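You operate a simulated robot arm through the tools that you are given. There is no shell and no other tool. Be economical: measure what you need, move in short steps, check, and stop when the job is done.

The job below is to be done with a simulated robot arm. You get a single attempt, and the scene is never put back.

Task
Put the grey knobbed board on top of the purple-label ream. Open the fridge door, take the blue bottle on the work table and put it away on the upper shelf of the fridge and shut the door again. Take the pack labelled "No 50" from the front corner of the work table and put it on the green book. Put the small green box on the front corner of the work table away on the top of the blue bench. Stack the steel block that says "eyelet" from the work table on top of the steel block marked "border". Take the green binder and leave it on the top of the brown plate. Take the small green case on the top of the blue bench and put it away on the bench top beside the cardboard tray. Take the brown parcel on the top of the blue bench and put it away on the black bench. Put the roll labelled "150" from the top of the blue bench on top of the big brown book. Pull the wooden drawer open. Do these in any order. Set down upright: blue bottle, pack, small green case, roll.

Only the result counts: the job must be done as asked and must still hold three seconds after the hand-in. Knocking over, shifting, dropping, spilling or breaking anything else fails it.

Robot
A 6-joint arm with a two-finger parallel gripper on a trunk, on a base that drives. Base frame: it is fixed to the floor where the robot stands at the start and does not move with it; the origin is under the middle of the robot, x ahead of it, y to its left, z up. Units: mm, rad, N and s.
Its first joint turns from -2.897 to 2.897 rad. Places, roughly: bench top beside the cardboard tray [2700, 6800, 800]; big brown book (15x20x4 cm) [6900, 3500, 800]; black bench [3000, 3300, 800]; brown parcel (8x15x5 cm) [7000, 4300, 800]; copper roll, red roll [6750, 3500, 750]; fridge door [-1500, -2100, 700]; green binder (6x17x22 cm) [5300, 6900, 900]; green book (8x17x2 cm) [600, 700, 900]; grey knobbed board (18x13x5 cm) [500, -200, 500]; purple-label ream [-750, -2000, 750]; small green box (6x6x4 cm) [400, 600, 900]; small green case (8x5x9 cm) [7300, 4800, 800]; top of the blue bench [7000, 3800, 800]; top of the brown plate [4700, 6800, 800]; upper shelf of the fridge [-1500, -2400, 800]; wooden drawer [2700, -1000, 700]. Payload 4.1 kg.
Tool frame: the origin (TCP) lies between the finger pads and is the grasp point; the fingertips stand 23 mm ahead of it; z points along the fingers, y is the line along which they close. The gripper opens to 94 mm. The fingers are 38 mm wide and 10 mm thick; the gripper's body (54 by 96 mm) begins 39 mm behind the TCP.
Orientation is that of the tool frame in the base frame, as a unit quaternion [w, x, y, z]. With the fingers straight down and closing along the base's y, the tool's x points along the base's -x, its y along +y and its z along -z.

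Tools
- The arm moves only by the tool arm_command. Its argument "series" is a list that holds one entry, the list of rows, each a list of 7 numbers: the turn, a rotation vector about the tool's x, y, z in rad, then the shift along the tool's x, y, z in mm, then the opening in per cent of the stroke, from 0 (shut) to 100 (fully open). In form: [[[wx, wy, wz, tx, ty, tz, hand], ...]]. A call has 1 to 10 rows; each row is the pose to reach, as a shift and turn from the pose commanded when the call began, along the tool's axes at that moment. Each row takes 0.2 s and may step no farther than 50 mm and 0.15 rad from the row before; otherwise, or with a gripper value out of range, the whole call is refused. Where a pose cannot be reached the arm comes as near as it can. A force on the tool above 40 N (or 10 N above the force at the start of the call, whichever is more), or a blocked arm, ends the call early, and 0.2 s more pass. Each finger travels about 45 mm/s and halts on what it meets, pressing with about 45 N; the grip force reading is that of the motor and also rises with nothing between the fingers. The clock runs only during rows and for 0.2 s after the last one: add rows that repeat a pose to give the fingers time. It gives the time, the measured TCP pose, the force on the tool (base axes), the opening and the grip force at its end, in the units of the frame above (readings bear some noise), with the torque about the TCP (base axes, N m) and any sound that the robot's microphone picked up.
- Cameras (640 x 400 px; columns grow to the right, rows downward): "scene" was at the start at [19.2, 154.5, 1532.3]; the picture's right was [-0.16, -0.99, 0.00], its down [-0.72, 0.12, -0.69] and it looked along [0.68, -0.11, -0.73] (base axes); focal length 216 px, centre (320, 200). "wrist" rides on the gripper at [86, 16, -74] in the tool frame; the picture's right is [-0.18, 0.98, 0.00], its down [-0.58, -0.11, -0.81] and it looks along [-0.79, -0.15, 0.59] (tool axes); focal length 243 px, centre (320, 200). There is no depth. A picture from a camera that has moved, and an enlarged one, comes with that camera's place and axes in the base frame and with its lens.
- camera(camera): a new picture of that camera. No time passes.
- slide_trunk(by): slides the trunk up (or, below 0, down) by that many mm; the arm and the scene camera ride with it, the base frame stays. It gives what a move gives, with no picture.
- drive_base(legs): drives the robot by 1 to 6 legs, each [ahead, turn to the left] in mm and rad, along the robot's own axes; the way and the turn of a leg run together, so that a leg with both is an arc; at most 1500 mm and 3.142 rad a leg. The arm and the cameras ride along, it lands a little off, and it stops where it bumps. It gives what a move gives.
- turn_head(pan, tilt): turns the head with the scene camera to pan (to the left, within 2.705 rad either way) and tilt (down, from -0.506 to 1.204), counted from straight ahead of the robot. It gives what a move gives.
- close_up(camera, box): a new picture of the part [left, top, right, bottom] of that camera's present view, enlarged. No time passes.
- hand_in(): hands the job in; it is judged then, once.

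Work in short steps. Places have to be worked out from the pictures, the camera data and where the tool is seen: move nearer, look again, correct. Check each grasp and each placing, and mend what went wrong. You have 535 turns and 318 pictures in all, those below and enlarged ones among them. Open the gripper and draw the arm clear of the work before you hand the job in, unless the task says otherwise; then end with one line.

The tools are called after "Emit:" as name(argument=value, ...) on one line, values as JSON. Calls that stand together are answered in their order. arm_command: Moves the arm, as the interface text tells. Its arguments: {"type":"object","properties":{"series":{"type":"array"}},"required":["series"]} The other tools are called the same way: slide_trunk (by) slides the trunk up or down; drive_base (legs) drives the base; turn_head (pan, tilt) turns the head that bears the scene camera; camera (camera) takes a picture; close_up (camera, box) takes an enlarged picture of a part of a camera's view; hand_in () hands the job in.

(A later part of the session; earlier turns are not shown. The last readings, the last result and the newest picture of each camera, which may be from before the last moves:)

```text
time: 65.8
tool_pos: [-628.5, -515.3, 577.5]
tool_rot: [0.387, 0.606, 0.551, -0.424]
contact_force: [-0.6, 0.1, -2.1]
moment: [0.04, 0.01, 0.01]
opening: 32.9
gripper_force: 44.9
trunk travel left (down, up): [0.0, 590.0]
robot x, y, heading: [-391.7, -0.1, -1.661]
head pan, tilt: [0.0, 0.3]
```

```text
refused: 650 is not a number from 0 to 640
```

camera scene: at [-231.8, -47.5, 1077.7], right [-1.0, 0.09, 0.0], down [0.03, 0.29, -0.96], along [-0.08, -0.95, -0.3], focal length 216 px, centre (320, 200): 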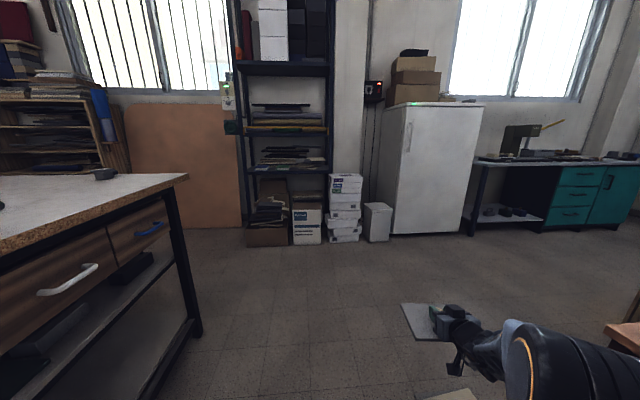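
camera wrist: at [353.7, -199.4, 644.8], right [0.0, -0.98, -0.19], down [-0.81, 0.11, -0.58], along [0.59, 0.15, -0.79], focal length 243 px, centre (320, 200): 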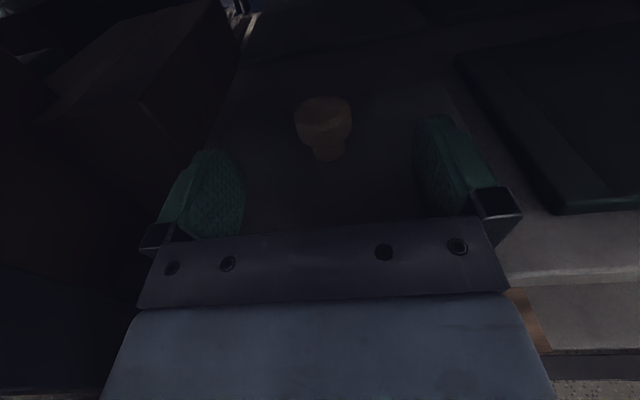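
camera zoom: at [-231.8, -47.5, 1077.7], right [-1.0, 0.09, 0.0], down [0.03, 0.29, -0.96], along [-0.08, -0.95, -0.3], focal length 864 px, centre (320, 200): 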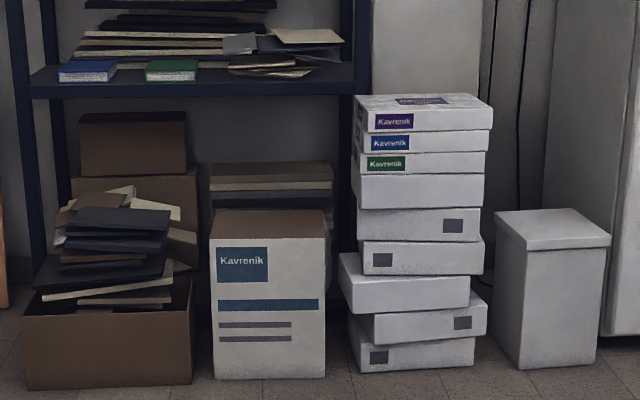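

The purple ream tops the stack, top at about z≈685, near (-660,-2110). Raise the trunk and drive up closer.

Emit:
slide_trunk(by=300)

Emit:
drive_base(legs=[[1000, 0]])

Emit:
turn_head(pan=-0.1, tilt=0.7)

Emit:
camera(camera="scene")

```text
time: 68.8
tool_pos: [-628.3, -516.4, 878.1]
tool_rot: [0.387, 0.605, 0.552, -0.423]
contact_force: [0.8, -1.0, -1.4]
moment: [0.04, -0.04, 0.0]
opening: 32.7
gripper_force: 45.2
trunk travel left (down, up): [-300.0, 290.0]
robot x, y, heading: [-394.9, 1.4, -1.664]
head pan, tilt: [0.0, 0.3]
```

```text
time: 74.0
tool_pos: [-715.6, -1521.3, 877.1]
tool_rot: [0.388, 0.605, 0.552, -0.423]
contact_force: [0.0, 0.7, -2.8]
moment: [0.03, 0.02, 0.0]
opening: 32.7
gripper_force: 45.1
trunk travel left (down, up): [-300.0, 290.0]
robot x, y, heading: [-481.6, -1002.9, -1.658]
head pan, tilt: [0.0, 0.3]
```

```text
time: 74.9
tool_pos: [-716.8, -1520.7, 877.2]
tool_rot: [0.387, 0.606, 0.551, -0.424]
contact_force: [-0.7, 0.9, -2.6]
moment: [0.06, -0.02, 0.0]
opening: 32.7
gripper_force: 44.5
trunk travel left (down, up): [-300.0, 290.0]
robot x, y, heading: [-484.8, -1004.9, -1.656]
head pan, tilt: [-0.099, 0.7]
```

```text
283 pictures are left
camera scene: at [-328.2, -1042.1, 1341.7], right [-0.98, 0.19, 0.0], down [0.12, 0.63, -0.77], along [-0.14, -0.75, -0.64], focal length 216 px, centre (320, 200)
```

scene: 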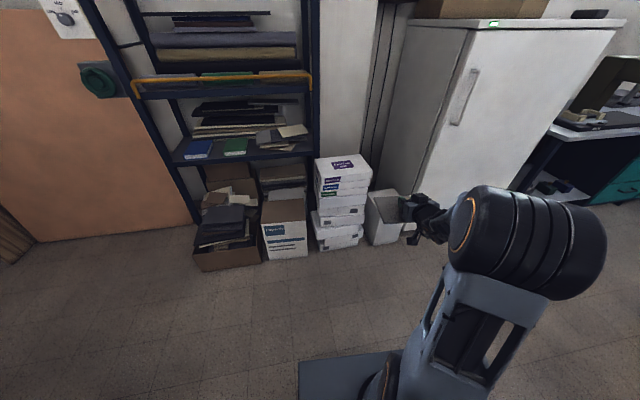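

Emit:
close_up(camera="scene", box=[300, 140, 460, 240])

```text
4.00 times, centred on (380, 190) of scene
camera zoom: at [-328.2, -1042.1, 1341.7], right [-0.98, 0.19, 0.0], down [0.12, 0.63, -0.77], along [-0.14, -0.75, -0.64], focal length 864 px, centre (80, 240)
```

zoom: 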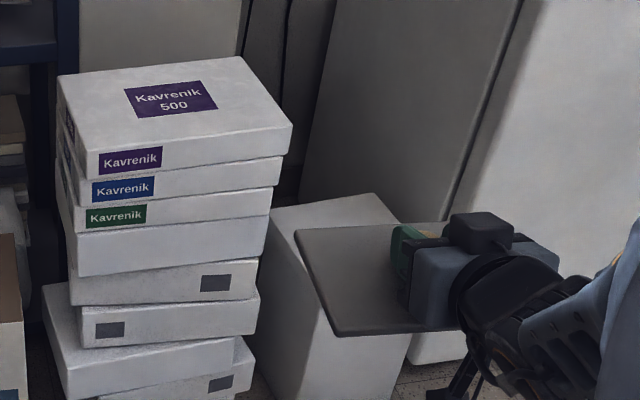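

Ream top: x -808…-505, y -2205…-1990, z≈687, centre (-657,-2098). Drive forward 480 with the board at 830, over everything low.

Emit:
drive_base(legs=[[480, 0]])

Emit:
turn_head(pan=-0.3, tilt=0.9)

Emit:
camera(camera="scene")

```text
time: 77.7
tool_pos: [-757.9, -1997.1, 878.0]
tool_rot: [0.387, 0.605, 0.552, -0.423]
contact_force: [0.0, 0.7, -2.1]
moment: [0.03, -0.02, -0.01]
opening: 32.8
gripper_force: 45.1
trunk travel left (down, up): [-300.0, 290.0]
robot x, y, heading: [-526.1, -1485.0, -1.657]
head pan, tilt: [-0.099, 0.7]
```

```text
time: 78.5
tool_pos: [-758.2, -1998.1, 877.3]
tool_rot: [0.387, 0.605, 0.552, -0.423]
contact_force: [0.3, 0.0, -1.6]
moment: [0.02, -0.03, 0.0]
opening: 32.5
gripper_force: 45.0
trunk travel left (down, up): [-300.0, 290.0]
robot x, y, heading: [-523.9, -1485.5, -1.659]
head pan, tilt: [-0.3, 0.901]
```

```text
281 pictures are left
camera scene: at [-382.8, -1505.9, 1325.5], right [-0.93, 0.38, 0.0], down [0.3, 0.73, -0.62], along [-0.23, -0.58, -0.78], focal length 216 px, centre (320, 200)
```

scene: 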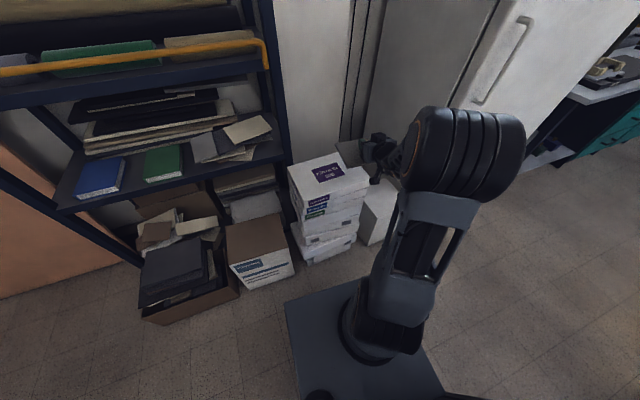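

Move the arm so the board centre is over the ream centre, at TCP z≈800.

Emit:
arm_command(series=[[[0, 0, 0, 0, 27, 20, 0], [0, 0, 0, 11, 55, 45, 0], [0, 0, 0, 22, 82, 75, 0], [0, 0, 0, 44, 109, 103, 0], [0, 0, 0, 44, 109, 103, 0]]])

Emit:
close_up(camera="scene", box=[240, 120, 400, 220])

```text
time: 79.7
tool_pos: [-657.8, -2089.4, 799.7]
tool_rot: [0.387, 0.606, 0.551, -0.424]
contact_force: [0.4, 0.3, -2.7]
moment: [0.01, -0.03, 0.01]
opening: 32.9
gripper_force: 45.3
trunk travel left (down, up): [-300.0, 290.0]
robot x, y, heading: [-526.5, -1480.4, -1.657]
head pan, tilt: [-0.3, 0.901]
```

```text
4.00 times, centred on (320, 170) of scene
camera zoom: at [-382.7, -1506.2, 1325.4], right [-0.93, 0.38, 0.0], down [0.3, 0.73, -0.62], along [-0.24, -0.57, -0.78], focal length 864 px, centre (320, 320)
```

zoom: 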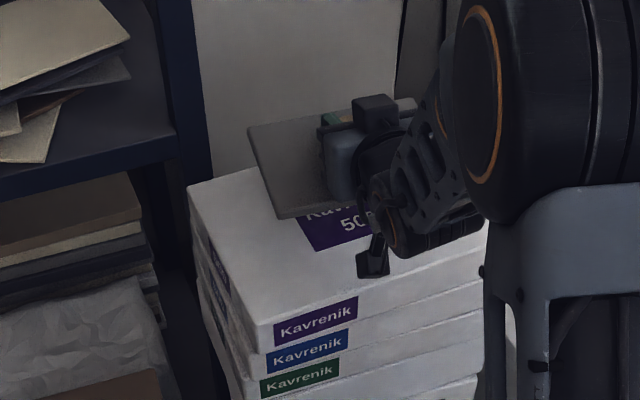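

The camera block under the gripper would hit the ream's front edge, so I place the board ~40 mm nearer the front. Shift and lower to z=745.

Emit:
arm_command(series=[[[0, 0, 0, 13, -3, -36, 0], [0, 0, 0, 40, -3, -26, 0], [0, 0, 0, 65, -3, -18, 0], [0, 0, 0, 65, -3, -18, 0]]])

Emit:
close_up(camera="scene", box=[240, 120, 400, 220])

```text
time: 80.7
tool_pos: [-655.7, -2054.6, 750.5]
tool_rot: [0.391, 0.609, 0.548, -0.419]
contact_force: [-0.6, 0.1, -2.1]
moment: [0.01, -0.02, -0.03]
opening: 32.7
gripper_force: 45.1
out of reach, approached as far as the arm can: row 3, 4
trunk travel left (down, up): [-300.0, 290.0]
robot x, y, heading: [-526.8, -1484.8, -1.655]
head pan, tilt: [-0.3, 0.901]
```

```text
4.00 times, centred on (320, 170) of scene
camera zoom: at [-382.8, -1506.2, 1325.4], right [-0.93, 0.38, 0.0], down [0.3, 0.73, -0.62], along [-0.24, -0.57, -0.78], focal length 864 px, centre (320, 320)
```

zoom: 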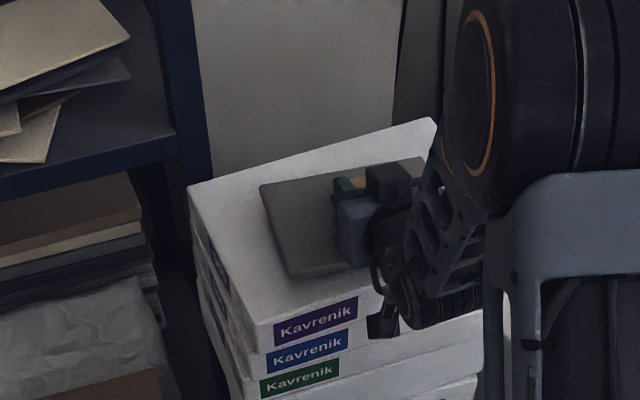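

The arm hit its reach limit; I lower the rest with the trunk in small steps, watching the force.

Emit:
slide_trunk(by=-12)

Emit:
slide_trunk(by=-3)

Emit:
close_up(camera="scene", box=[270, 140, 380, 210])

```text
time: 81.3
tool_pos: [-655.9, -2054.0, 738.6]
tool_rot: [0.391, 0.61, 0.549, -0.418]
contact_force: [-0.9, -0.1, -1.1]
moment: [0.01, 0.02, 0.02]
opening: 32.8
gripper_force: 44.8
trunk travel left (down, up): [-288.0, 302.0]
robot x, y, heading: [-531.3, -1479.9, -1.664]
head pan, tilt: [-0.3, 0.901]
```

```text
time: 81.8
tool_pos: [-655.3, -2054.5, 735.7]
tool_rot: [0.391, 0.61, 0.549, -0.418]
contact_force: [-0.4, -0.2, -2.0]
moment: [0.04, -0.01, 0.01]
opening: 32.8
gripper_force: 44.8
trunk travel left (down, up): [-285.0, 305.0]
robot x, y, heading: [-524.1, -1482.4, -1.66]
head pan, tilt: [-0.3, 0.901]
```

```text
5.71 times, centred on (325, 175) of scene
camera zoom: at [-382.8, -1505.9, 1310.4], right [-0.93, 0.38, 0.0], down [0.3, 0.73, -0.62], along [-0.24, -0.57, -0.78], focal length 1234 px, centre (291, 343)
```

zoom: 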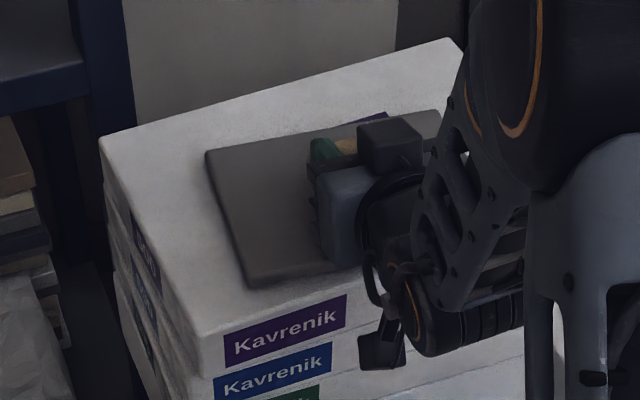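

Emit:
slide_trunk(by=-3)

Emit:
slide_trunk(by=-3)

```text
time: 82.3
tool_pos: [-655.9, -2055.2, 734.5]
tool_rot: [0.391, 0.609, 0.549, -0.419]
contact_force: [0.5, 0.3, 0.6]
moment: [-0.16, 0.29, 0.0]
opening: 32.5
gripper_force: 45.1
trunk travel left (down, up): [-282.0, 308.0]
robot x, y, heading: [-524.9, -1481.4, -1.655]
head pan, tilt: [-0.3, 0.901]
```

```text
time: 82.8
tool_pos: [-655.3, -2054.7, 732.1]
tool_rot: [0.392, 0.609, 0.547, -0.42]
contact_force: [1.6, -0.2, 14.3]
moment: [0.28, -0.05, 0.09]
opening: 32.9
gripper_force: 44.7
trunk travel left (down, up): [-279.0, 311.0]
robot x, y, heading: [-523.6, -1480.9, -1.659]
head pan, tilt: [-0.3, 0.901]
```

Resting on the ream (14 N). Ease 2 mm and open the fingers.

Emit:
slide_trunk(by=1.5)

Emit:
arm_command(series=[[[0, 0, 0, 0, 0, 0, 40], [0, 0, 0, 0, 0, 0, 60], [0, 0, 0, 0, 0, 0, 80], [0, 0, 0, 0, 0, 0, 80], [0, 0, 0, 0, 0, 0, 80]]])

```text
time: 83.3
tool_pos: [-655.7, -2054.8, 732.6]
tool_rot: [0.392, 0.609, 0.548, -0.419]
contact_force: [1.9, -3.8, 8.5]
moment: [-1.01, 0.0, 0.12]
opening: 32.6
gripper_force: 45.2
trunk travel left (down, up): [-280.0, 310.0]
robot x, y, heading: [-526.1, -1483.1, -1.661]
head pan, tilt: [-0.3, 0.901]
```

```text
time: 84.5
tool_pos: [-655.9, -2054.7, 731.3]
tool_rot: [0.391, 0.61, 0.548, -0.418]
contact_force: [0.0, -0.1, 0.1]
moment: [-0.03, 0.0, 0.0]
opening: 75.0
gripper_force: 0.0
trunk travel left (down, up): [-280.0, 310.0]
robot x, y, heading: [-525.6, -1484.3, -1.662]
head pan, tilt: [-0.3, 0.901]
```

Released. Raise 8 mm and drive back.

Emit:
slide_trunk(by=12)

Emit:
drive_base(legs=[[-250, 0]])

Emit:
camera(camera="scene")

Emit:
close_up(camera="scene", box=[240, 60, 400, 160])

```text
time: 85.1
tool_pos: [-657.0, -2053.9, 744.1]
tool_rot: [0.391, 0.609, 0.548, -0.418]
contact_force: [-0.5, 0.7, -0.6]
moment: [-0.01, -0.02, 0.02]
opening: 75.5
gripper_force: 0.1
trunk travel left (down, up): [-292.0, 298.0]
robot x, y, heading: [-523.1, -1480.9, -1.663]
head pan, tilt: [-0.3, 0.901]
```

```text
time: 87.0
tool_pos: [-633.0, -1803.8, 742.1]
tool_rot: [0.392, 0.609, 0.549, -0.418]
contact_force: [-0.2, 1.3, -1.1]
moment: [0.01, -0.03, 0.06]
opening: 75.3
gripper_force: 0.0
trunk travel left (down, up): [-292.0, 298.0]
robot x, y, heading: [-502.0, -1231.0, -1.658]
head pan, tilt: [-0.3, 0.901]
```

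```text
277 pictures are left
camera scene: at [-360.8, -1254.4, 1317.9], right [-0.93, 0.38, 0.0], down [0.3, 0.73, -0.62], along [-0.23, -0.58, -0.78], focal length 216 px, centre (320, 200)
```

scene: 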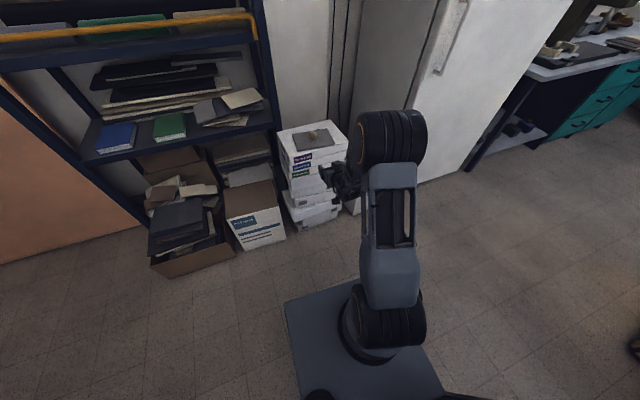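

```text
4.00 times, centred on (320, 110) of scene
camera zoom: at [-360.8, -1254.4, 1317.9], right [-0.93, 0.38, 0.0], down [0.3, 0.73, -0.62], along [-0.23, -0.58, -0.78], focal length 864 px, centre (320, 560)
```

zoom: 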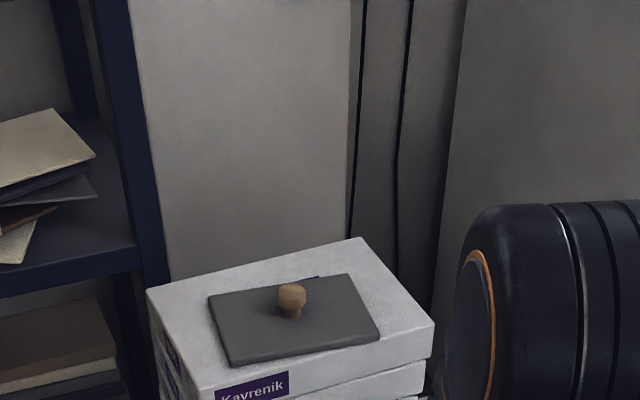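

Board is placed fine. Now look at the fridge and its handle from here.

Emit:
turn_head(pan=-0.6, tilt=0.3)

Emit:
camera(camera="scene")

```text
time: 88.0
tool_pos: [-632.0, -1803.1, 743.5]
tool_rot: [0.391, 0.609, 0.55, -0.417]
contact_force: [-0.1, -0.4, -0.2]
moment: [0.0, -0.01, 0.0]
opening: 75.0
gripper_force: 0.1
trunk travel left (down, up): [-292.0, 298.0]
robot x, y, heading: [-501.7, -1234.1, -1.661]
head pan, tilt: [-0.6, 0.3]
```

```text
275 pictures are left
camera scene: at [-391.4, -1256.5, 1370.1], right [-0.77, 0.63, 0.0], down [0.19, 0.23, -0.95], along [-0.61, -0.74, -0.3], focal length 216 px, centre (320, 200)
```

scene: 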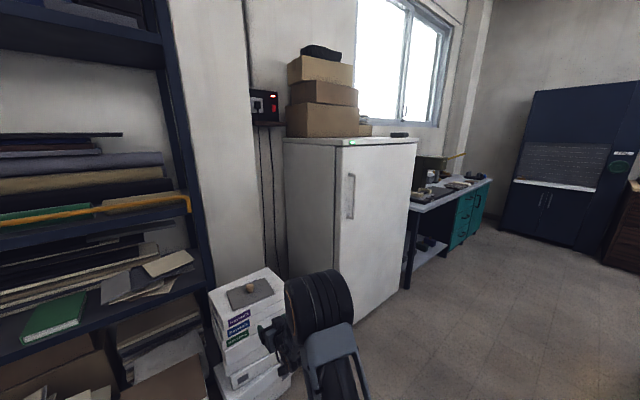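

Emit:
close_up(camera="scene", box=[270, 120, 430, 220])

Emit:
close_up(camera="scene", box=[260, 120, 500, 320])

```text
4.00 times, centred on (350, 170) of scene
camera zoom: at [-391.4, -1256.5, 1370.1], right [-0.77, 0.63, 0.0], down [0.19, 0.23, -0.95], along [-0.61, -0.74, -0.3], focal length 864 px, centre (200, 320)
```

zoom: 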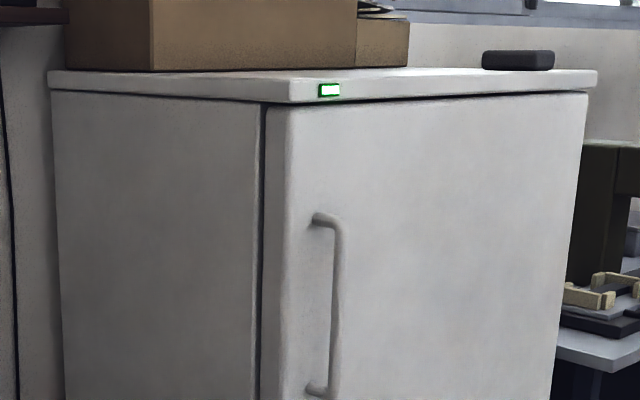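

```text
2.00 times, centred on (380, 220) of scene
camera zoom: at [-391.4, -1256.5, 1370.1], right [-0.77, 0.63, 0.0], down [0.19, 0.23, -0.95], along [-0.61, -0.74, -0.3], focal length 432 px, centre (200, 160)
```

zoom: 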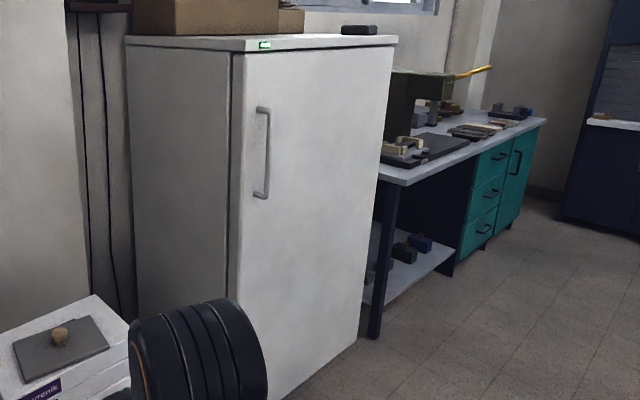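

Fridge front at y≈-2090, x -1190…-1990; handle at x≈-1275, z 892–1145, hinge on the far right. I raise the trunk and reposition to stand in front-left of the handle.

Emit:
slide_trunk(by=280)

Emit:
drive_base(legs=[[-300, 0], [0, -0.77], [680, 0], [0, 0.86]])

Emit:
turn_head(pan=-0.3, tilt=0.4)

Emit:
camera(camera="scene")

Emit:
camera(camera="wrist")

```text
time: 90.8
tool_pos: [-634.2, -1802.8, 1022.7]
tool_rot: [0.391, 0.609, 0.549, -0.417]
contact_force: [1.3, -0.3, 0.2]
moment: [0.0, -0.02, -0.01]
opening: 75.0
gripper_force: 0.0
trunk travel left (down, up): [-572.0, 17.0]
robot x, y, heading: [-502.2, -1227.2, -1.657]
head pan, tilt: [-0.6, 0.3]
```

```text
time: 100.4
tool_pos: [-1055.9, -1947.7, 1023.5]
tool_rot: [0.41, 0.583, 0.577, -0.399]
contact_force: [-0.1, 0.0, -0.3]
moment: [0.03, 0.0, 0.01]
opening: 75.2
gripper_force: 0.0
trunk travel left (down, up): [-572.0, 17.0]
robot x, y, heading: [-979.2, -1366.2, -1.557]
head pan, tilt: [-0.6, 0.3]
```

```text
time: 101.2
tool_pos: [-1055.4, -1947.2, 1023.3]
tool_rot: [0.41, 0.583, 0.576, -0.399]
contact_force: [0.4, -0.7, -0.9]
moment: [-0.01, 0.05, 0.04]
opening: 75.2
gripper_force: 0.1
trunk travel left (down, up): [-572.0, 17.0]
robot x, y, heading: [-978.3, -1367.2, -1.567]
head pan, tilt: [-0.3, 0.4]
```

```text
272 pictures are left
camera scene: at [-840.6, -1392.4, 1641.0], right [-0.96, 0.29, 0.0], down [0.11, 0.37, -0.92], along [-0.27, -0.88, -0.39], focal length 216 px, centre (320, 200)
```

scene: 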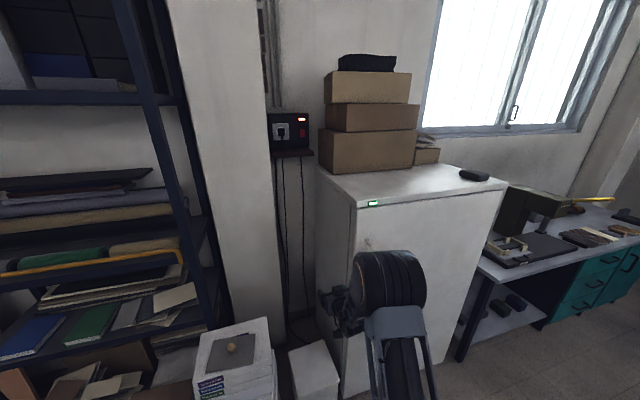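

```text
271 pictures are left
camera wrist: at [-1037.8, -1847.5, 969.0], right [0.98, -0.06, 0.19], down [-0.12, 0.56, 0.82], along [-0.16, -0.83, 0.54], focal length 243 px, centre (320, 200)
```

wrist: 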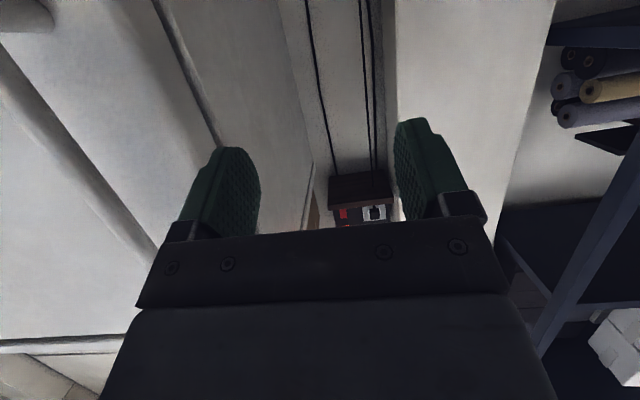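

Handle bottom is seen at about x≈-1255. Shift the arm 200 mm right and look.

Emit:
arm_command(series=[[[0, 0, 0, 0, -40, 0, 100], [0, 0, 0, 0, -80, 0, 100], [0, 0, 0, 0, -120, 0, 100], [0, 0, 0, 0, -160, 0, 100], [0, 0, 0, 0, -195, 0, 100], [0, 0, 0, 0, -195, 0, 100]]])

Emit:
camera(camera="wrist")

Emit:
close_up(camera="scene", box=[300, 180, 460, 280])

```text
time: 102.6
tool_pos: [-1252.5, -1946.8, 1021.0]
tool_rot: [0.409, 0.584, 0.576, -0.399]
contact_force: [0.3, 0.7, 0.4]
moment: [0.0, 0.02, 0.01]
opening: 93.8
gripper_force: 0.0
trunk travel left (down, up): [-572.0, 17.0]
robot x, y, heading: [-980.4, -1363.5, -1.566]
head pan, tilt: [-0.3, 0.4]
```

```text
270 pictures are left
camera wrist: at [-1234.6, -1846.0, 967.2], right [0.98, -0.06, 0.19], down [-0.12, 0.56, 0.82], along [-0.16, -0.83, 0.54], focal length 243 px, centre (320, 200)
```

wrist: 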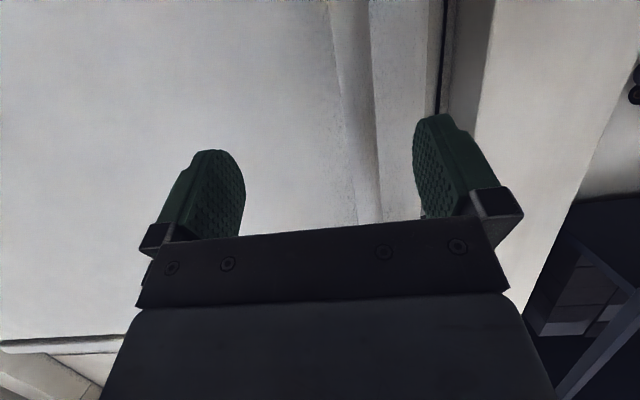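

```text
4.00 times, centred on (380, 230) of scene
camera zoom: at [-840.7, -1392.4, 1641.0], right [-0.96, 0.29, 0.0], down [0.11, 0.37, -0.92], along [-0.27, -0.88, -0.39], focal length 864 px, centre (80, 80)
```

zoom: 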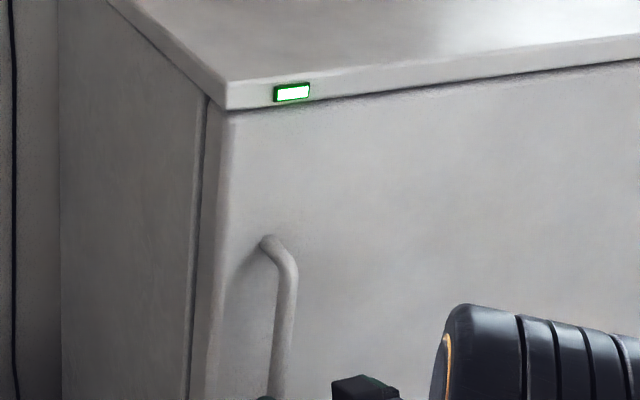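

Triangulating: handle at about (-1215,-1978), door front y≈-2040 — nearer than I thought. Back off 60 mm, shift left 38 mm and look again.

Emit:
arm_command(series=[[[0, 0, 0, 15, 0, -40, 100], [0, 0, 0, 22, 0, -60, 100], [0, 0, 0, 22, 38, -60, 100], [0, 0, 0, 22, 38, -60, 100]]])

Emit:
camera(camera="wrist")

Emit:
camera(camera="scene")

```text
time: 103.6
tool_pos: [-1213.0, -1882.8, 1021.0]
tool_rot: [0.411, 0.582, 0.577, -0.399]
contact_force: [-0.4, 0.6, -0.4]
moment: [0.0, -0.01, -0.01]
opening: 94.0
gripper_force: 0.1
trunk travel left (down, up): [-572.0, 17.0]
robot x, y, heading: [-976.1, -1365.4, -1.564]
head pan, tilt: [-0.3, 0.4]
```

```text
268 pictures are left
camera wrist: at [-1195.6, -1782.4, 966.3], right [0.98, -0.06, 0.19], down [-0.12, 0.56, 0.82], along [-0.16, -0.83, 0.54], focal length 243 px, centre (320, 200)
```

wrist: 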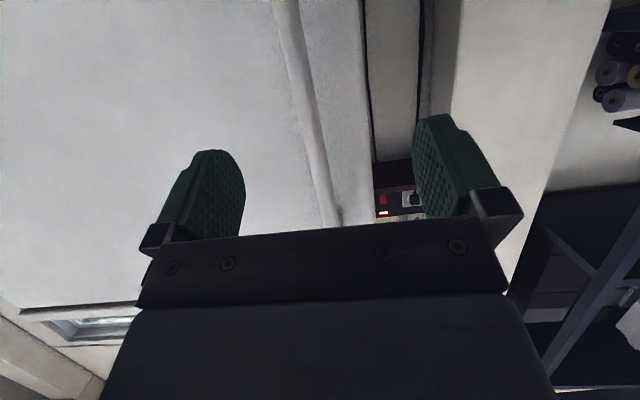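

```text
267 pictures are left
camera scene: at [-840.3, -1392.4, 1640.9], right [-0.96, 0.29, 0.0], down [0.11, 0.37, -0.92], along [-0.27, -0.88, -0.39], focal length 216 px, centre (320, 200)
```

scene: 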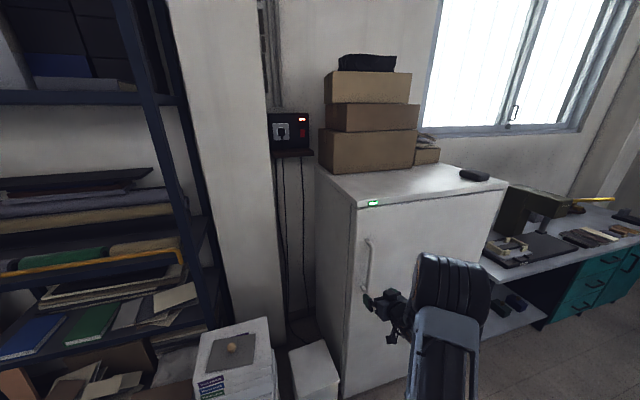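

Handle bar now at x≈-1227, y≈-1990. Approach straight in.

Emit:
arm_command(series=[[[0, 0, 0, -8, -14, 23, 100], [0, 0, 0, -18, -14, 50, 100], [0, 0, 0, -27, -14, 75, 100], [0, 0, 0, -27, -14, 75, 100]]])

Emit:
camera(camera="wrist")

Emit:
close_up(camera="scene", box=[320, 220, 480, 320])

```text
time: 104.6
tool_pos: [-1227.4, -1962.9, 1019.4]
tool_rot: [0.41, 0.583, 0.576, -0.399]
contact_force: [-0.1, 0.1, -0.5]
moment: [-0.01, -0.01, -0.03]
opening: 94.1
gripper_force: 0.2
trunk travel left (down, up): [-572.0, 17.0]
robot x, y, heading: [-977.8, -1367.1, -1.56]
head pan, tilt: [-0.3, 0.4]
```

```text
266 pictures are left
camera wrist: at [-1209.9, -1862.2, 964.2], right [0.98, -0.06, 0.19], down [-0.12, 0.56, 0.82], along [-0.16, -0.83, 0.54], focal length 243 px, centre (320, 200)
```

wrist: 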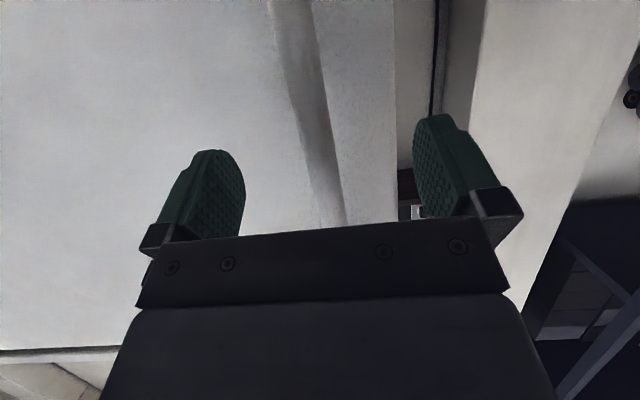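

```text
4.00 times, centred on (400, 270) of scene
camera zoom: at [-840.7, -1392.5, 1641.0], right [-0.96, 0.29, 0.0], down [0.11, 0.37, -0.92], along [-0.27, -0.88, -0.39], focal length 864 px, centre (0, -80)
```

zoom: 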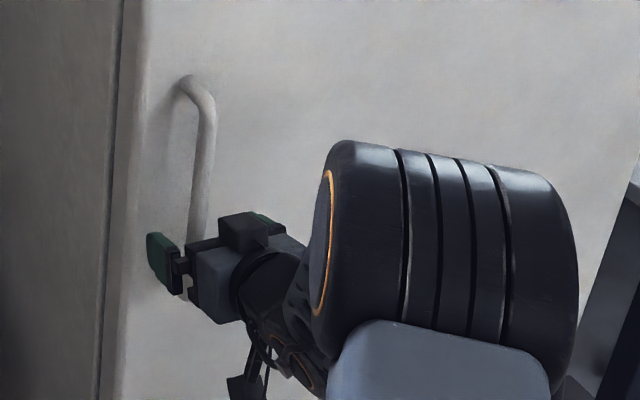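

Emit:
arm_command(series=[[[0, 0, 0, -4, -2, 12, 100], [0, 0, 0, -8.5, -2, 24, 100], [0, 0, 0, -8.5, -2, 24, 70], [0, 0, 0, -8.5, -2, 24, 40], [0, 0, 0, -8.5, -2, 24, 10], [0, 0, 0, -8.5, -2, 24, 0], [0, 0, 0, -8.5, -2, 24, 0], [0, 0, 0, -8.5, -2, 24, 0], [0, 0, 0, -8.5, -2, 24, 0], [0, 0, 0, -8.5, -2, 24, 0]]])

Emit:
camera(camera="wrist")

```text
time: 106.8
tool_pos: [-1230.2, -1990.1, 1019.1]
tool_rot: [0.41, 0.582, 0.577, -0.399]
contact_force: [-0.9, 0.1, -1.9]
moment: [0.0, 1.96, 0.07]
opening: 18.1
gripper_force: 44.5
trunk travel left (down, up): [-572.0, 17.0]
robot x, y, heading: [-980.8, -1364.2, -1.568]
head pan, tilt: [-0.3, 0.4]
```

```text
264 pictures are left
camera wrist: at [-1211.4, -1888.8, 964.8], right [0.98, -0.06, 0.19], down [-0.12, 0.56, 0.82], along [-0.16, -0.83, 0.54], focal length 243 px, centre (320, 200)
```

wrist: 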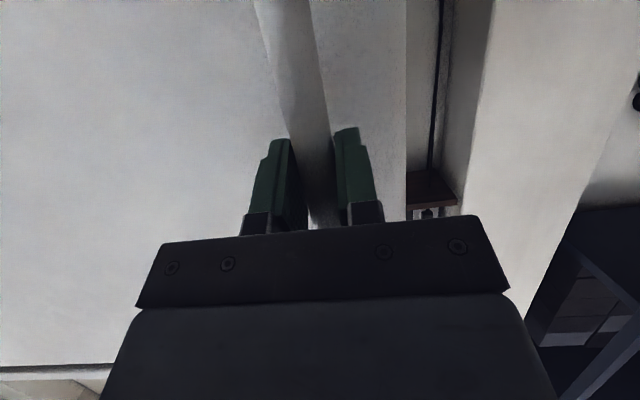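

Handle gripped. Pull along the door's arc (hinge ≈ (-1890,-2065)), turning the tool with it.

Emit:
arm_command(series=[[[-0.047, 0, -0.017, 11.3, -4.6, -30.9, 0], [-0.094, 0, -0.034, 22.4, -10.8, -61.6, 0], [-0.141, 0, -0.051, 33.4, -18.6, -91.9, 0], [-0.188, 0, -0.068, 44.3, -28, -121.8, 0], [-0.235, 0, -0.0855, 55, -39.1, -151.3, 0], [-0.282, 0, -0.103, 65.6, -51.7, -180.2, 0]]])

Emit:
camera(camera="scene")

```text
time: 108.2
tool_pos: [-1278.3, -1797.9, 1018.6]
tool_rot: [0.467, 0.489, 0.655, -0.336]
contact_force: [8.0, 4.6, -7.1]
moment: [-0.87, 1.57, -0.24]
opening: 18.1
gripper_force: 44.9
trunk travel left (down, up): [-572.0, 17.0]
robot x, y, heading: [-978.1, -1365.6, -1.565]
head pan, tilt: [-0.3, 0.4]
```

```text
263 pictures are left
camera scene: at [-839.7, -1391.4, 1640.8], right [-0.96, 0.29, 0.0], down [0.11, 0.37, -0.92], along [-0.27, -0.88, -0.39], focal length 216 px, centre (320, 200)
```

scene: 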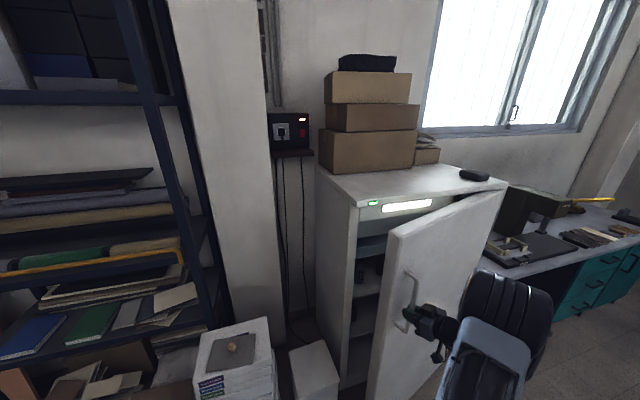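

Door is about 17° open. Keep the grip and continue the arc with fixed tool orientation, letting the bar pivot in the fingers.

Emit:
arm_command(series=[[[0, 0, 0, 11.3, -4.3, -30.9, 0], [0, 0, 0, 22.4, -10.4, -61.7, 0], [0, 0, 0, 33.5, -18, -92, 0], [0, 0, 0, 44.4, -27.3, -122, 0], [0, 0, 0, 55.1, -38.1, -151.5, 0], [0, 0, 0, 65.7, -50.5, -180.5, 0]]])

Emit:
camera(camera="scene")

```text
time: 109.7
tool_pos: [-1380.4, -1628.0, 1019.7]
tool_rot: [0.467, 0.489, 0.656, -0.335]
contact_force: [14.2, 11.6, 2.4]
moment: [-0.82, 1.65, -0.17]
opening: 18.2
gripper_force: 44.7
trunk travel left (down, up): [-572.0, 17.0]
robot x, y, heading: [-984.3, -1361.9, -1.567]
head pan, tilt: [-0.3, 0.4]
stopped in row 6: the force on the tool passed its limit (the readings are from after the stop); the commanded pose is now the measured one
```

```text
262 pictures are left
camera scene: at [-837.3, -1390.2, 1641.1], right [-0.96, 0.29, 0.0], down [0.11, 0.37, -0.92], along [-0.27, -0.88, -0.39], focal length 216 px, centre (320, 200)
```

scene: 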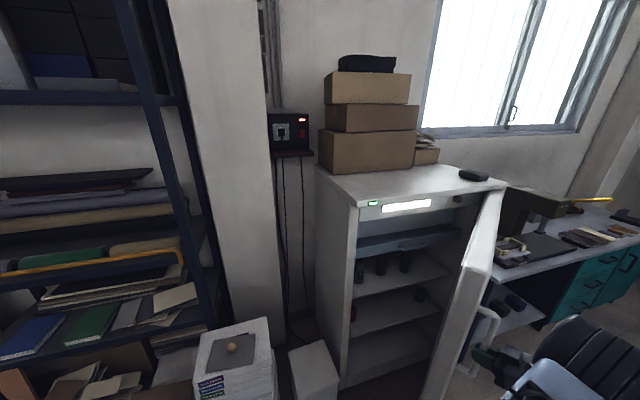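

Door is ~35–40° open; fitted hinge ≈(-1900,-2055), handle radius 673. Continue the arc with the arm.

Emit:
arm_command(series=[[[0, 0, 0, 13.2, -16.8, -36.2, 0], [0, 0, 0, 27.5, -38.6, -75.6, 0], [0, 0, 0, 41.2, -63.1, -113.4, 0], [0, 0, 0, 54.3, -90.4, -149.4, 0], [0, 0, 0, 66.8, -120.4, -183.6, 0], [0, 0, 0, 78.5, -152.8, -215.7, 0], [0, 0, 0, 89.3, -187.6, -245.5, 0]]])

Emit:
camera(camera="scene")

```text
time: 110.9
tool_pos: [-1553.8, -1478.8, 1017.0]
tool_rot: [0.472, 0.489, 0.65, -0.34]
contact_force: [6.1, 8.9, 4.6]
moment: [-1.68, 1.47, -0.04]
opening: 18.4
gripper_force: 45.5
out of reach, approached as far as the arm can: row 6
trunk travel left (down, up): [-572.0, 17.0]
robot x, y, heading: [-977.2, -1367.4, -1.566]
head pan, tilt: [-0.3, 0.4]
stopped in row 6: the force on the tool passed its limit (the readings are from after the stop); the commanded pose is now the measured one
```

```text
261 pictures are left
camera scene: at [-838.8, -1390.6, 1640.6], right [-0.96, 0.29, 0.0], down [0.11, 0.37, -0.92], along [-0.27, -0.88, -0.39], focal length 216 px, centre (320, 200)
```

scene: 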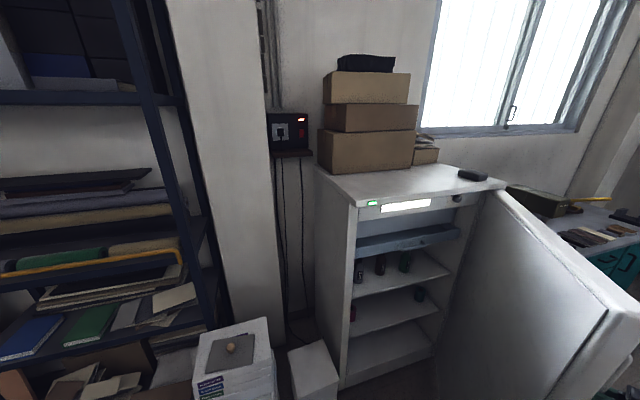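

Door ~55° open — enough. Zoom into the fridge interior.

Emit:
close_up(camera="scene", box=[310, 180, 510, 380])

```text
2.00 times, centred on (410, 280) of scene
camera zoom: at [-838.8, -1390.6, 1640.6], right [-0.96, 0.29, 0.0], down [0.11, 0.37, -0.92], along [-0.27, -0.88, -0.39], focal length 432 px, centre (140, 40)
```

zoom: 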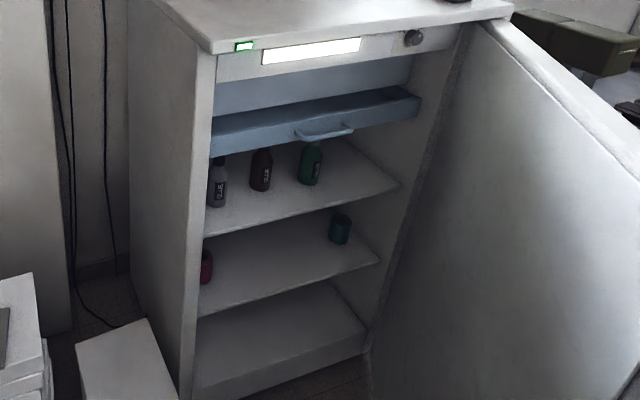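

Upper shelf z≈823 with bottles at x≈-1276,-1419,-1554; the free place is right of them (x≈-1660), so the door needs to be wider. Release the handle and retreat.

Emit:
arm_command(series=[[[0, 0, 0, 0, 0, 0, 30], [0, 0, 0, 0, 0, 0, 60], [0, 0, 0, 0, 0, 0, 90], [0, 0, 0, 0, 0, 0, 100], [0, 0, 0, 0, 0, 0, 100], [0, 0, 0, 0, 0, 0, 100], [0, 0, 0, 12, 0, -33, 100], [0, 0, 0, 24, 0, -66, 100]]])

Emit:
camera(camera="wrist")

```text
time: 112.7
tool_pos: [-1557.2, -1426.5, 1016.7]
tool_rot: [0.474, 0.49, 0.65, -0.337]
contact_force: [-0.3, -0.9, 0.1]
moment: [-0.01, -0.01, 0.01]
opening: 94.0
gripper_force: 0.1
out of reach, approached as far as the arm can: row 8
trunk travel left (down, up): [-572.0, 17.0]
robot x, y, heading: [-978.4, -1365.5, -1.567]
head pan, tilt: [-0.3, 0.4]
```

```text
259 pictures are left
camera wrist: at [-1568.5, -1327.4, 959.7], right [0.95, 0.23, 0.2], down [-0.29, 0.51, 0.81], along [0.08, -0.83, 0.55], focal length 243 px, centre (320, 200)
```

wrist: 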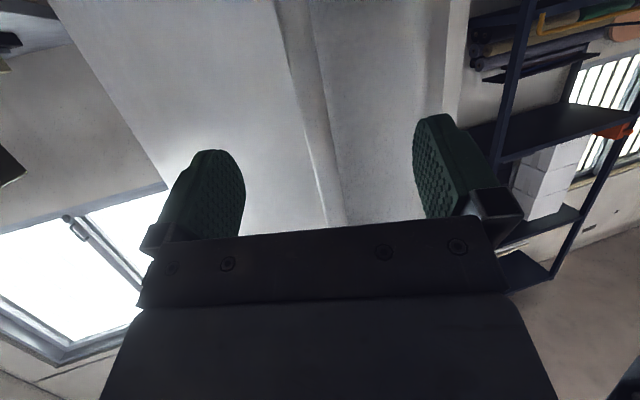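

Clear of the handle. Drive back 350, then bring the arm back to straight ahead.

Emit:
drive_base(legs=[[-350, 0]])

Emit:
arm_command(series=[[[0.028, 0, 0.01, -15.5, 17.2, 42.6, 100], [0.056, 0, 0.02, -31, 34.4, 85.2, 80], [0.085, 0, 0.03, -46.5, 51.6, 127.8, 60], [0.113, 0, 0.04, -62, 68.8, 170.4, 40], [0.141, 0, 0.051, -77.5, 86, 213, 20], [0.169, 0, 0.062, -93, 103, 255.6, 0], [0.197, 0, 0.072, -108.5, 120, 298, 0], [0.226, 0, 0.082, -124, 137.5, 340.5, 0], [0.254, 0, 0.093, -139.5, 155, 383, 0], [0.282, 0, 0.103, -155, 172, 425.6, 0]]])

```text
time: 115.0
tool_pos: [-1558.4, -1067.9, 1015.6]
tool_rot: [0.472, 0.492, 0.648, -0.339]
contact_force: [0.1, 0.1, -0.3]
moment: [-0.01, 0.0, 0.01]
opening: 94.0
gripper_force: 0.0
trunk travel left (down, up): [-572.0, 17.0]
robot x, y, heading: [-979.3, -1007.0, -1.57]
head pan, tilt: [-0.3, 0.4]
```

```text
time: 117.2
tool_pos: [-1262.3, -1455.5, 1027.8]
tool_rot: [0.415, 0.586, 0.568, -0.402]
contact_force: [0.2, 0.3, -0.1]
moment: [-0.03, 0.01, 0.03]
opening: 0.2
gripper_force: 43.0
trunk travel left (down, up): [-572.0, 17.0]
robot x, y, heading: [-979.4, -1006.8, -1.567]
head pan, tilt: [-0.3, 0.4]
```

Next: shift the arm to near centre with fingers yawed right 0.5 rad, and manoeuvre the base to stand in front of the opening, approaching from the room side.

Emit:
arm_command(series=[[[0.117, 0, 0.043, 0, 45, 0, 0], [0.235, 0, 0.085, 0, 90, 0, 0], [0.352, 0, 0.128, 0, 135, 0, 0], [0.47, 0, 0.171, 0, 180, 0, 0], [0.47, 0, 0.171, 0, 180, 0, 0]]])

Emit:
drive_base(legs=[[0, 1.112], [-357, 0], [0, -1.115]])

Emit:
turn_head(pan=-0.2, tilt=0.5)

Emit:
camera(camera="scene")

```text
time: 118.4
tool_pos: [-1214.5, -1412.1, 1041.2]
tool_rot: [0.319, 0.709, 0.417, -0.471]
contact_force: [-0.2, -0.4, -0.2]
moment: [0.0, -0.01, 0.04]
opening: 0.2
gripper_force: 42.5
out of reach, approached as far as the arm can: row 3, 4, 5
trunk travel left (down, up): [-572.0, 17.0]
robot x, y, heading: [-977.1, -1004.8, -1.575]
head pan, tilt: [-0.3, 0.4]
```

```text
time: 126.3
tool_pos: [-1536.5, -1250.6, 1041.7]
tool_rot: [0.317, 0.711, 0.414, -0.472]
contact_force: [-0.6, -0.6, -1.0]
moment: [-0.02, 0.0, -0.01]
opening: 0.1
gripper_force: 42.4
trunk travel left (down, up): [-572.0, 17.0]
robot x, y, heading: [-1302.2, -851.6, -1.575]
head pan, tilt: [-0.3, 0.4]
```

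```text
time: 127.0
tool_pos: [-1535.5, -1251.3, 1041.3]
tool_rot: [0.317, 0.71, 0.414, -0.473]
contact_force: [-0.4, 0.1, -0.2]
moment: [-0.02, 0.03, 0.01]
opening: 0.0
gripper_force: 42.3
trunk travel left (down, up): [-572.0, 17.0]
robot x, y, heading: [-1297.5, -848.7, -1.576]
head pan, tilt: [-0.201, 0.499]
```

```text
258 pictures are left
camera scene: at [-1151.1, -878.4, 1631.8], right [-0.98, 0.21, 0.0], down [0.1, 0.47, -0.88], along [-0.18, -0.86, -0.48], focal length 216 px, centre (320, 200)
```

scene: 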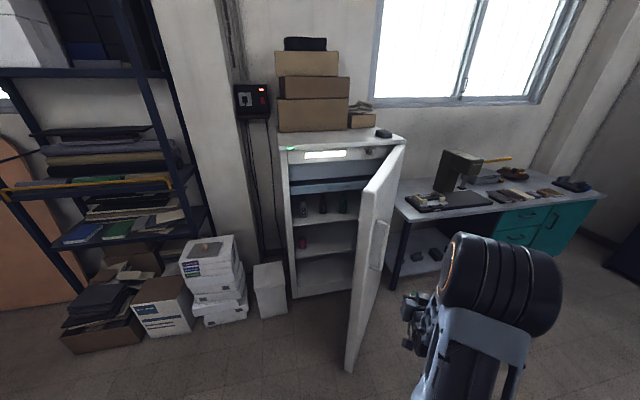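

Arm is right of the door; shift it left to x≈-1380 (inside), slightly lower.

Emit:
arm_command(series=[[[0, 0, 0, 4, 45, 3, 0], [0, 0, 0, 8, 90, 5, 0], [0, 0, 0, 12, 135, 8, 0], [0, 0, 0, 17, 180, 11, 0], [0, 0, 0, 17, 180, 11, 0]]])

```text
time: 128.2
tool_pos: [-1536.6, -1251.8, 1041.8]
tool_rot: [0.317, 0.71, 0.415, -0.472]
contact_force: [0.5, -0.1, -0.6]
moment: [-0.01, -0.01, -0.01]
opening: 0.1
gripper_force: 42.1
out of reach, approached as far as the arm can: row 1, 2, 3, 4, 5
trunk travel left (down, up): [-572.0, 17.0]
robot x, y, heading: [-1296.8, -850.0, -1.575]
head pan, tilt: [-0.201, 0.499]
```

Emit:
arm_command(series=[[[0, 0, 0, -15, 24, 41, 0], [0, 0, 0, -30, 48, 82, 0], [0, 0, 0, -45, 72, 124, 0], [0, 0, 0, -45, 72, 124, 0]]])

```text
refused: row 3 steps farther than a row can; nothing moved
```

Emit:
arm_command(series=[[[0, 0, 0, -12, 20, 33, 0], [0, 0, 0, -24, 40, 66, 0], [0, 0, 0, -36, 58, 100, 0], [0, 0, 0, -45, 72, 124, 0], [0, 0, 0, -45, 72, 124, 0]]])

```text
time: 129.3
tool_pos: [-1588.2, -1372.2, 1036.9]
tool_rot: [0.327, 0.707, 0.424, -0.462]
contact_force: [1.0, 0.0, 0.0]
moment: [-0.06, -0.03, -0.01]
opening: 0.1
gripper_force: 42.6
out of reach, approached as far as the arm can: row 1, 2, 3, 4, 5
trunk travel left (down, up): [-572.0, 17.0]
robot x, y, heading: [-1301.6, -848.7, -1.579]
head pan, tilt: [-0.201, 0.499]
```

The yawed wrist seems to be at a joint limit; undo the yaw and shift left.

Emit:
arm_command(series=[[[-0.117, 0, -0.043, 0, 20, 0, 0], [-0.235, 0, -0.085, 0, 50, 0, 0], [-0.352, 0, -0.128, 0, 80, 0, 0], [-0.47, 0, -0.171, 0, 110, 0, 0], [-0.47, 0, -0.171, 0, 140, 0, 0], [-0.47, 0, -0.171, 0, 140, 0, 0]]])

```text
time: 130.8
tool_pos: [-1466.2, -1434.3, 1045.1]
tool_rot: [0.432, 0.58, 0.572, -0.387]
contact_force: [-0.1, 0.8, 0.5]
moment: [0.02, -0.03, 0.01]
opening: 0.0
gripper_force: 42.3
trunk travel left (down, up): [-572.0, 17.0]
robot x, y, heading: [-1299.9, -847.3, -1.58]
head pan, tilt: [-0.201, 0.499]
```

Emit:
arm_command(series=[[[0, 0, 0, 0, 40, 0, 0], [0, 0, 0, 0, 80, 0, 0], [0, 0, 0, 5, 110, -10, 0], [0, 0, 0, 5, 110, -10, 0]]])

Emit:
camera(camera="scene")

```text
time: 131.8
tool_pos: [-1358.7, -1419.4, 1050.2]
tool_rot: [0.432, 0.58, 0.572, -0.387]
contact_force: [0.2, 0.5, 0.7]
moment: [0.02, 0.0, 0.0]
opening: 0.0
gripper_force: 41.9
trunk travel left (down, up): [-572.0, 17.0]
robot x, y, heading: [-1301.2, -848.9, -1.574]
head pan, tilt: [-0.201, 0.499]
```

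```text
257 pictures are left
camera scene: at [-1150.9, -878.4, 1631.8], right [-0.98, 0.21, 0.0], down [0.1, 0.47, -0.88], along [-0.18, -0.86, -0.48], focal length 216 px, centre (320, 200)
```

scene: 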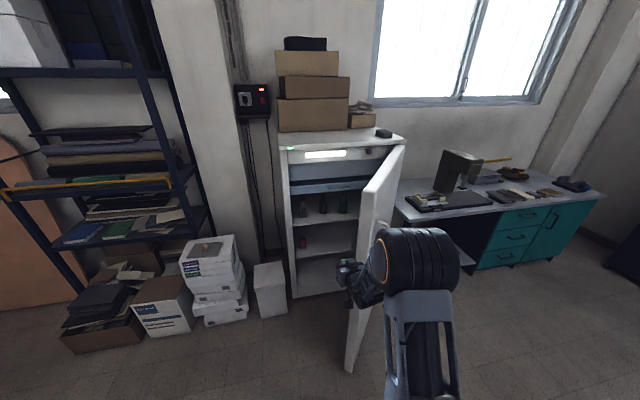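

TCP is on the inner side of the door edge. Drive forward 120 and sweep the closed fingers right to push the door further open.

Emit:
drive_base(legs=[[120, 0]])

Emit:
arm_command(series=[[[0, 0, 0, 0, -45, 0, 0], [0, 0, 0, 0, -90, 0, 0], [0, 0, 0, 2, -130, -5, 0], [0, 0, 0, 7, -170, -20, 0], [0, 0, 0, 15, -205, -40, 0], [0, 0, 0, 22, -245, -60, 0]]])

Emit:
camera(camera="scene")

```text
time: 133.0
tool_pos: [-1360.8, -1539.6, 1050.3]
tool_rot: [0.431, 0.581, 0.571, -0.388]
contact_force: [-0.6, -0.7, 0.0]
moment: [-0.04, 0.01, 0.01]
opening: 0.0
gripper_force: 42.4
trunk travel left (down, up): [-572.0, 17.0]
robot x, y, heading: [-1299.9, -969.8, -1.582]
head pan, tilt: [-0.201, 0.499]
```

```text
time: 134.4
tool_pos: [-1608.1, -1481.4, 1034.4]
tool_rot: [0.433, 0.58, 0.571, -0.387]
contact_force: [0.0, 0.6, -0.1]
moment: [-0.02, -0.01, 0.02]
opening: 0.0
gripper_force: 42.5
trunk travel left (down, up): [-572.0, 17.0]
robot x, y, heading: [-1297.5, -968.8, -1.579]
head pan, tilt: [-0.201, 0.499]
```

```text
256 pictures are left
camera scene: at [-1152.7, -996.6, 1631.9], right [-0.98, 0.21, 0.0], down [0.1, 0.47, -0.88], along [-0.18, -0.86, -0.48], focal length 216 px, centre (320, 200)
```

scene: 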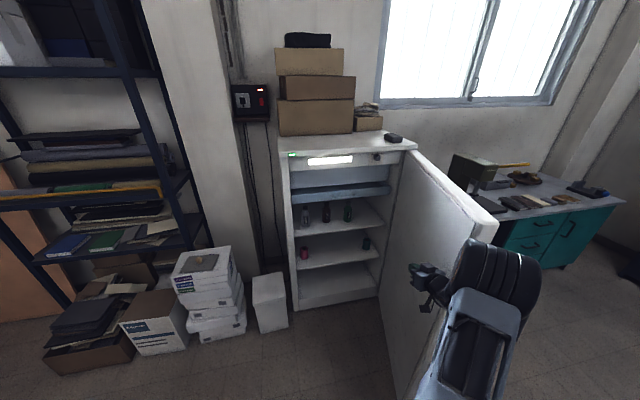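

Pushing works. Continue the sweep.

Emit:
arm_command(series=[[[0, 0, 0, 6, -45, -17, 0], [0, 0, 0, 12.6, -90, -35, 0], [0, 0, 0, 17, -136, -47, 0], [0, 0, 0, 21, -182, -57, 0], [0, 0, 0, 21, -182, -57, 0]]])

Emit:
camera(camera="scene")

```text
time: 135.6
tool_pos: [-1792.0, -1426.6, 1024.5]
tool_rot: [0.432, 0.581, 0.571, -0.388]
contact_force: [-0.1, -0.1, -0.2]
moment: [-0.01, 0.0, -0.01]
opening: 0.4
gripper_force: 42.8
trunk travel left (down, up): [-572.0, 17.0]
robot x, y, heading: [-1301.5, -966.4, -1.578]
head pan, tilt: [-0.201, 0.499]
```

```text
255 pictures are left
camera scene: at [-1152.3, -996.7, 1631.8], right [-0.98, 0.21, 0.0], down [0.1, 0.47, -0.88], along [-0.18, -0.86, -0.48], focal length 216 px, centre (320, 200)
```

scene: 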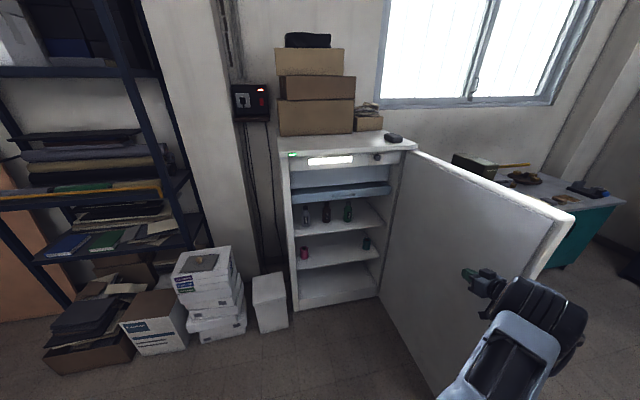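

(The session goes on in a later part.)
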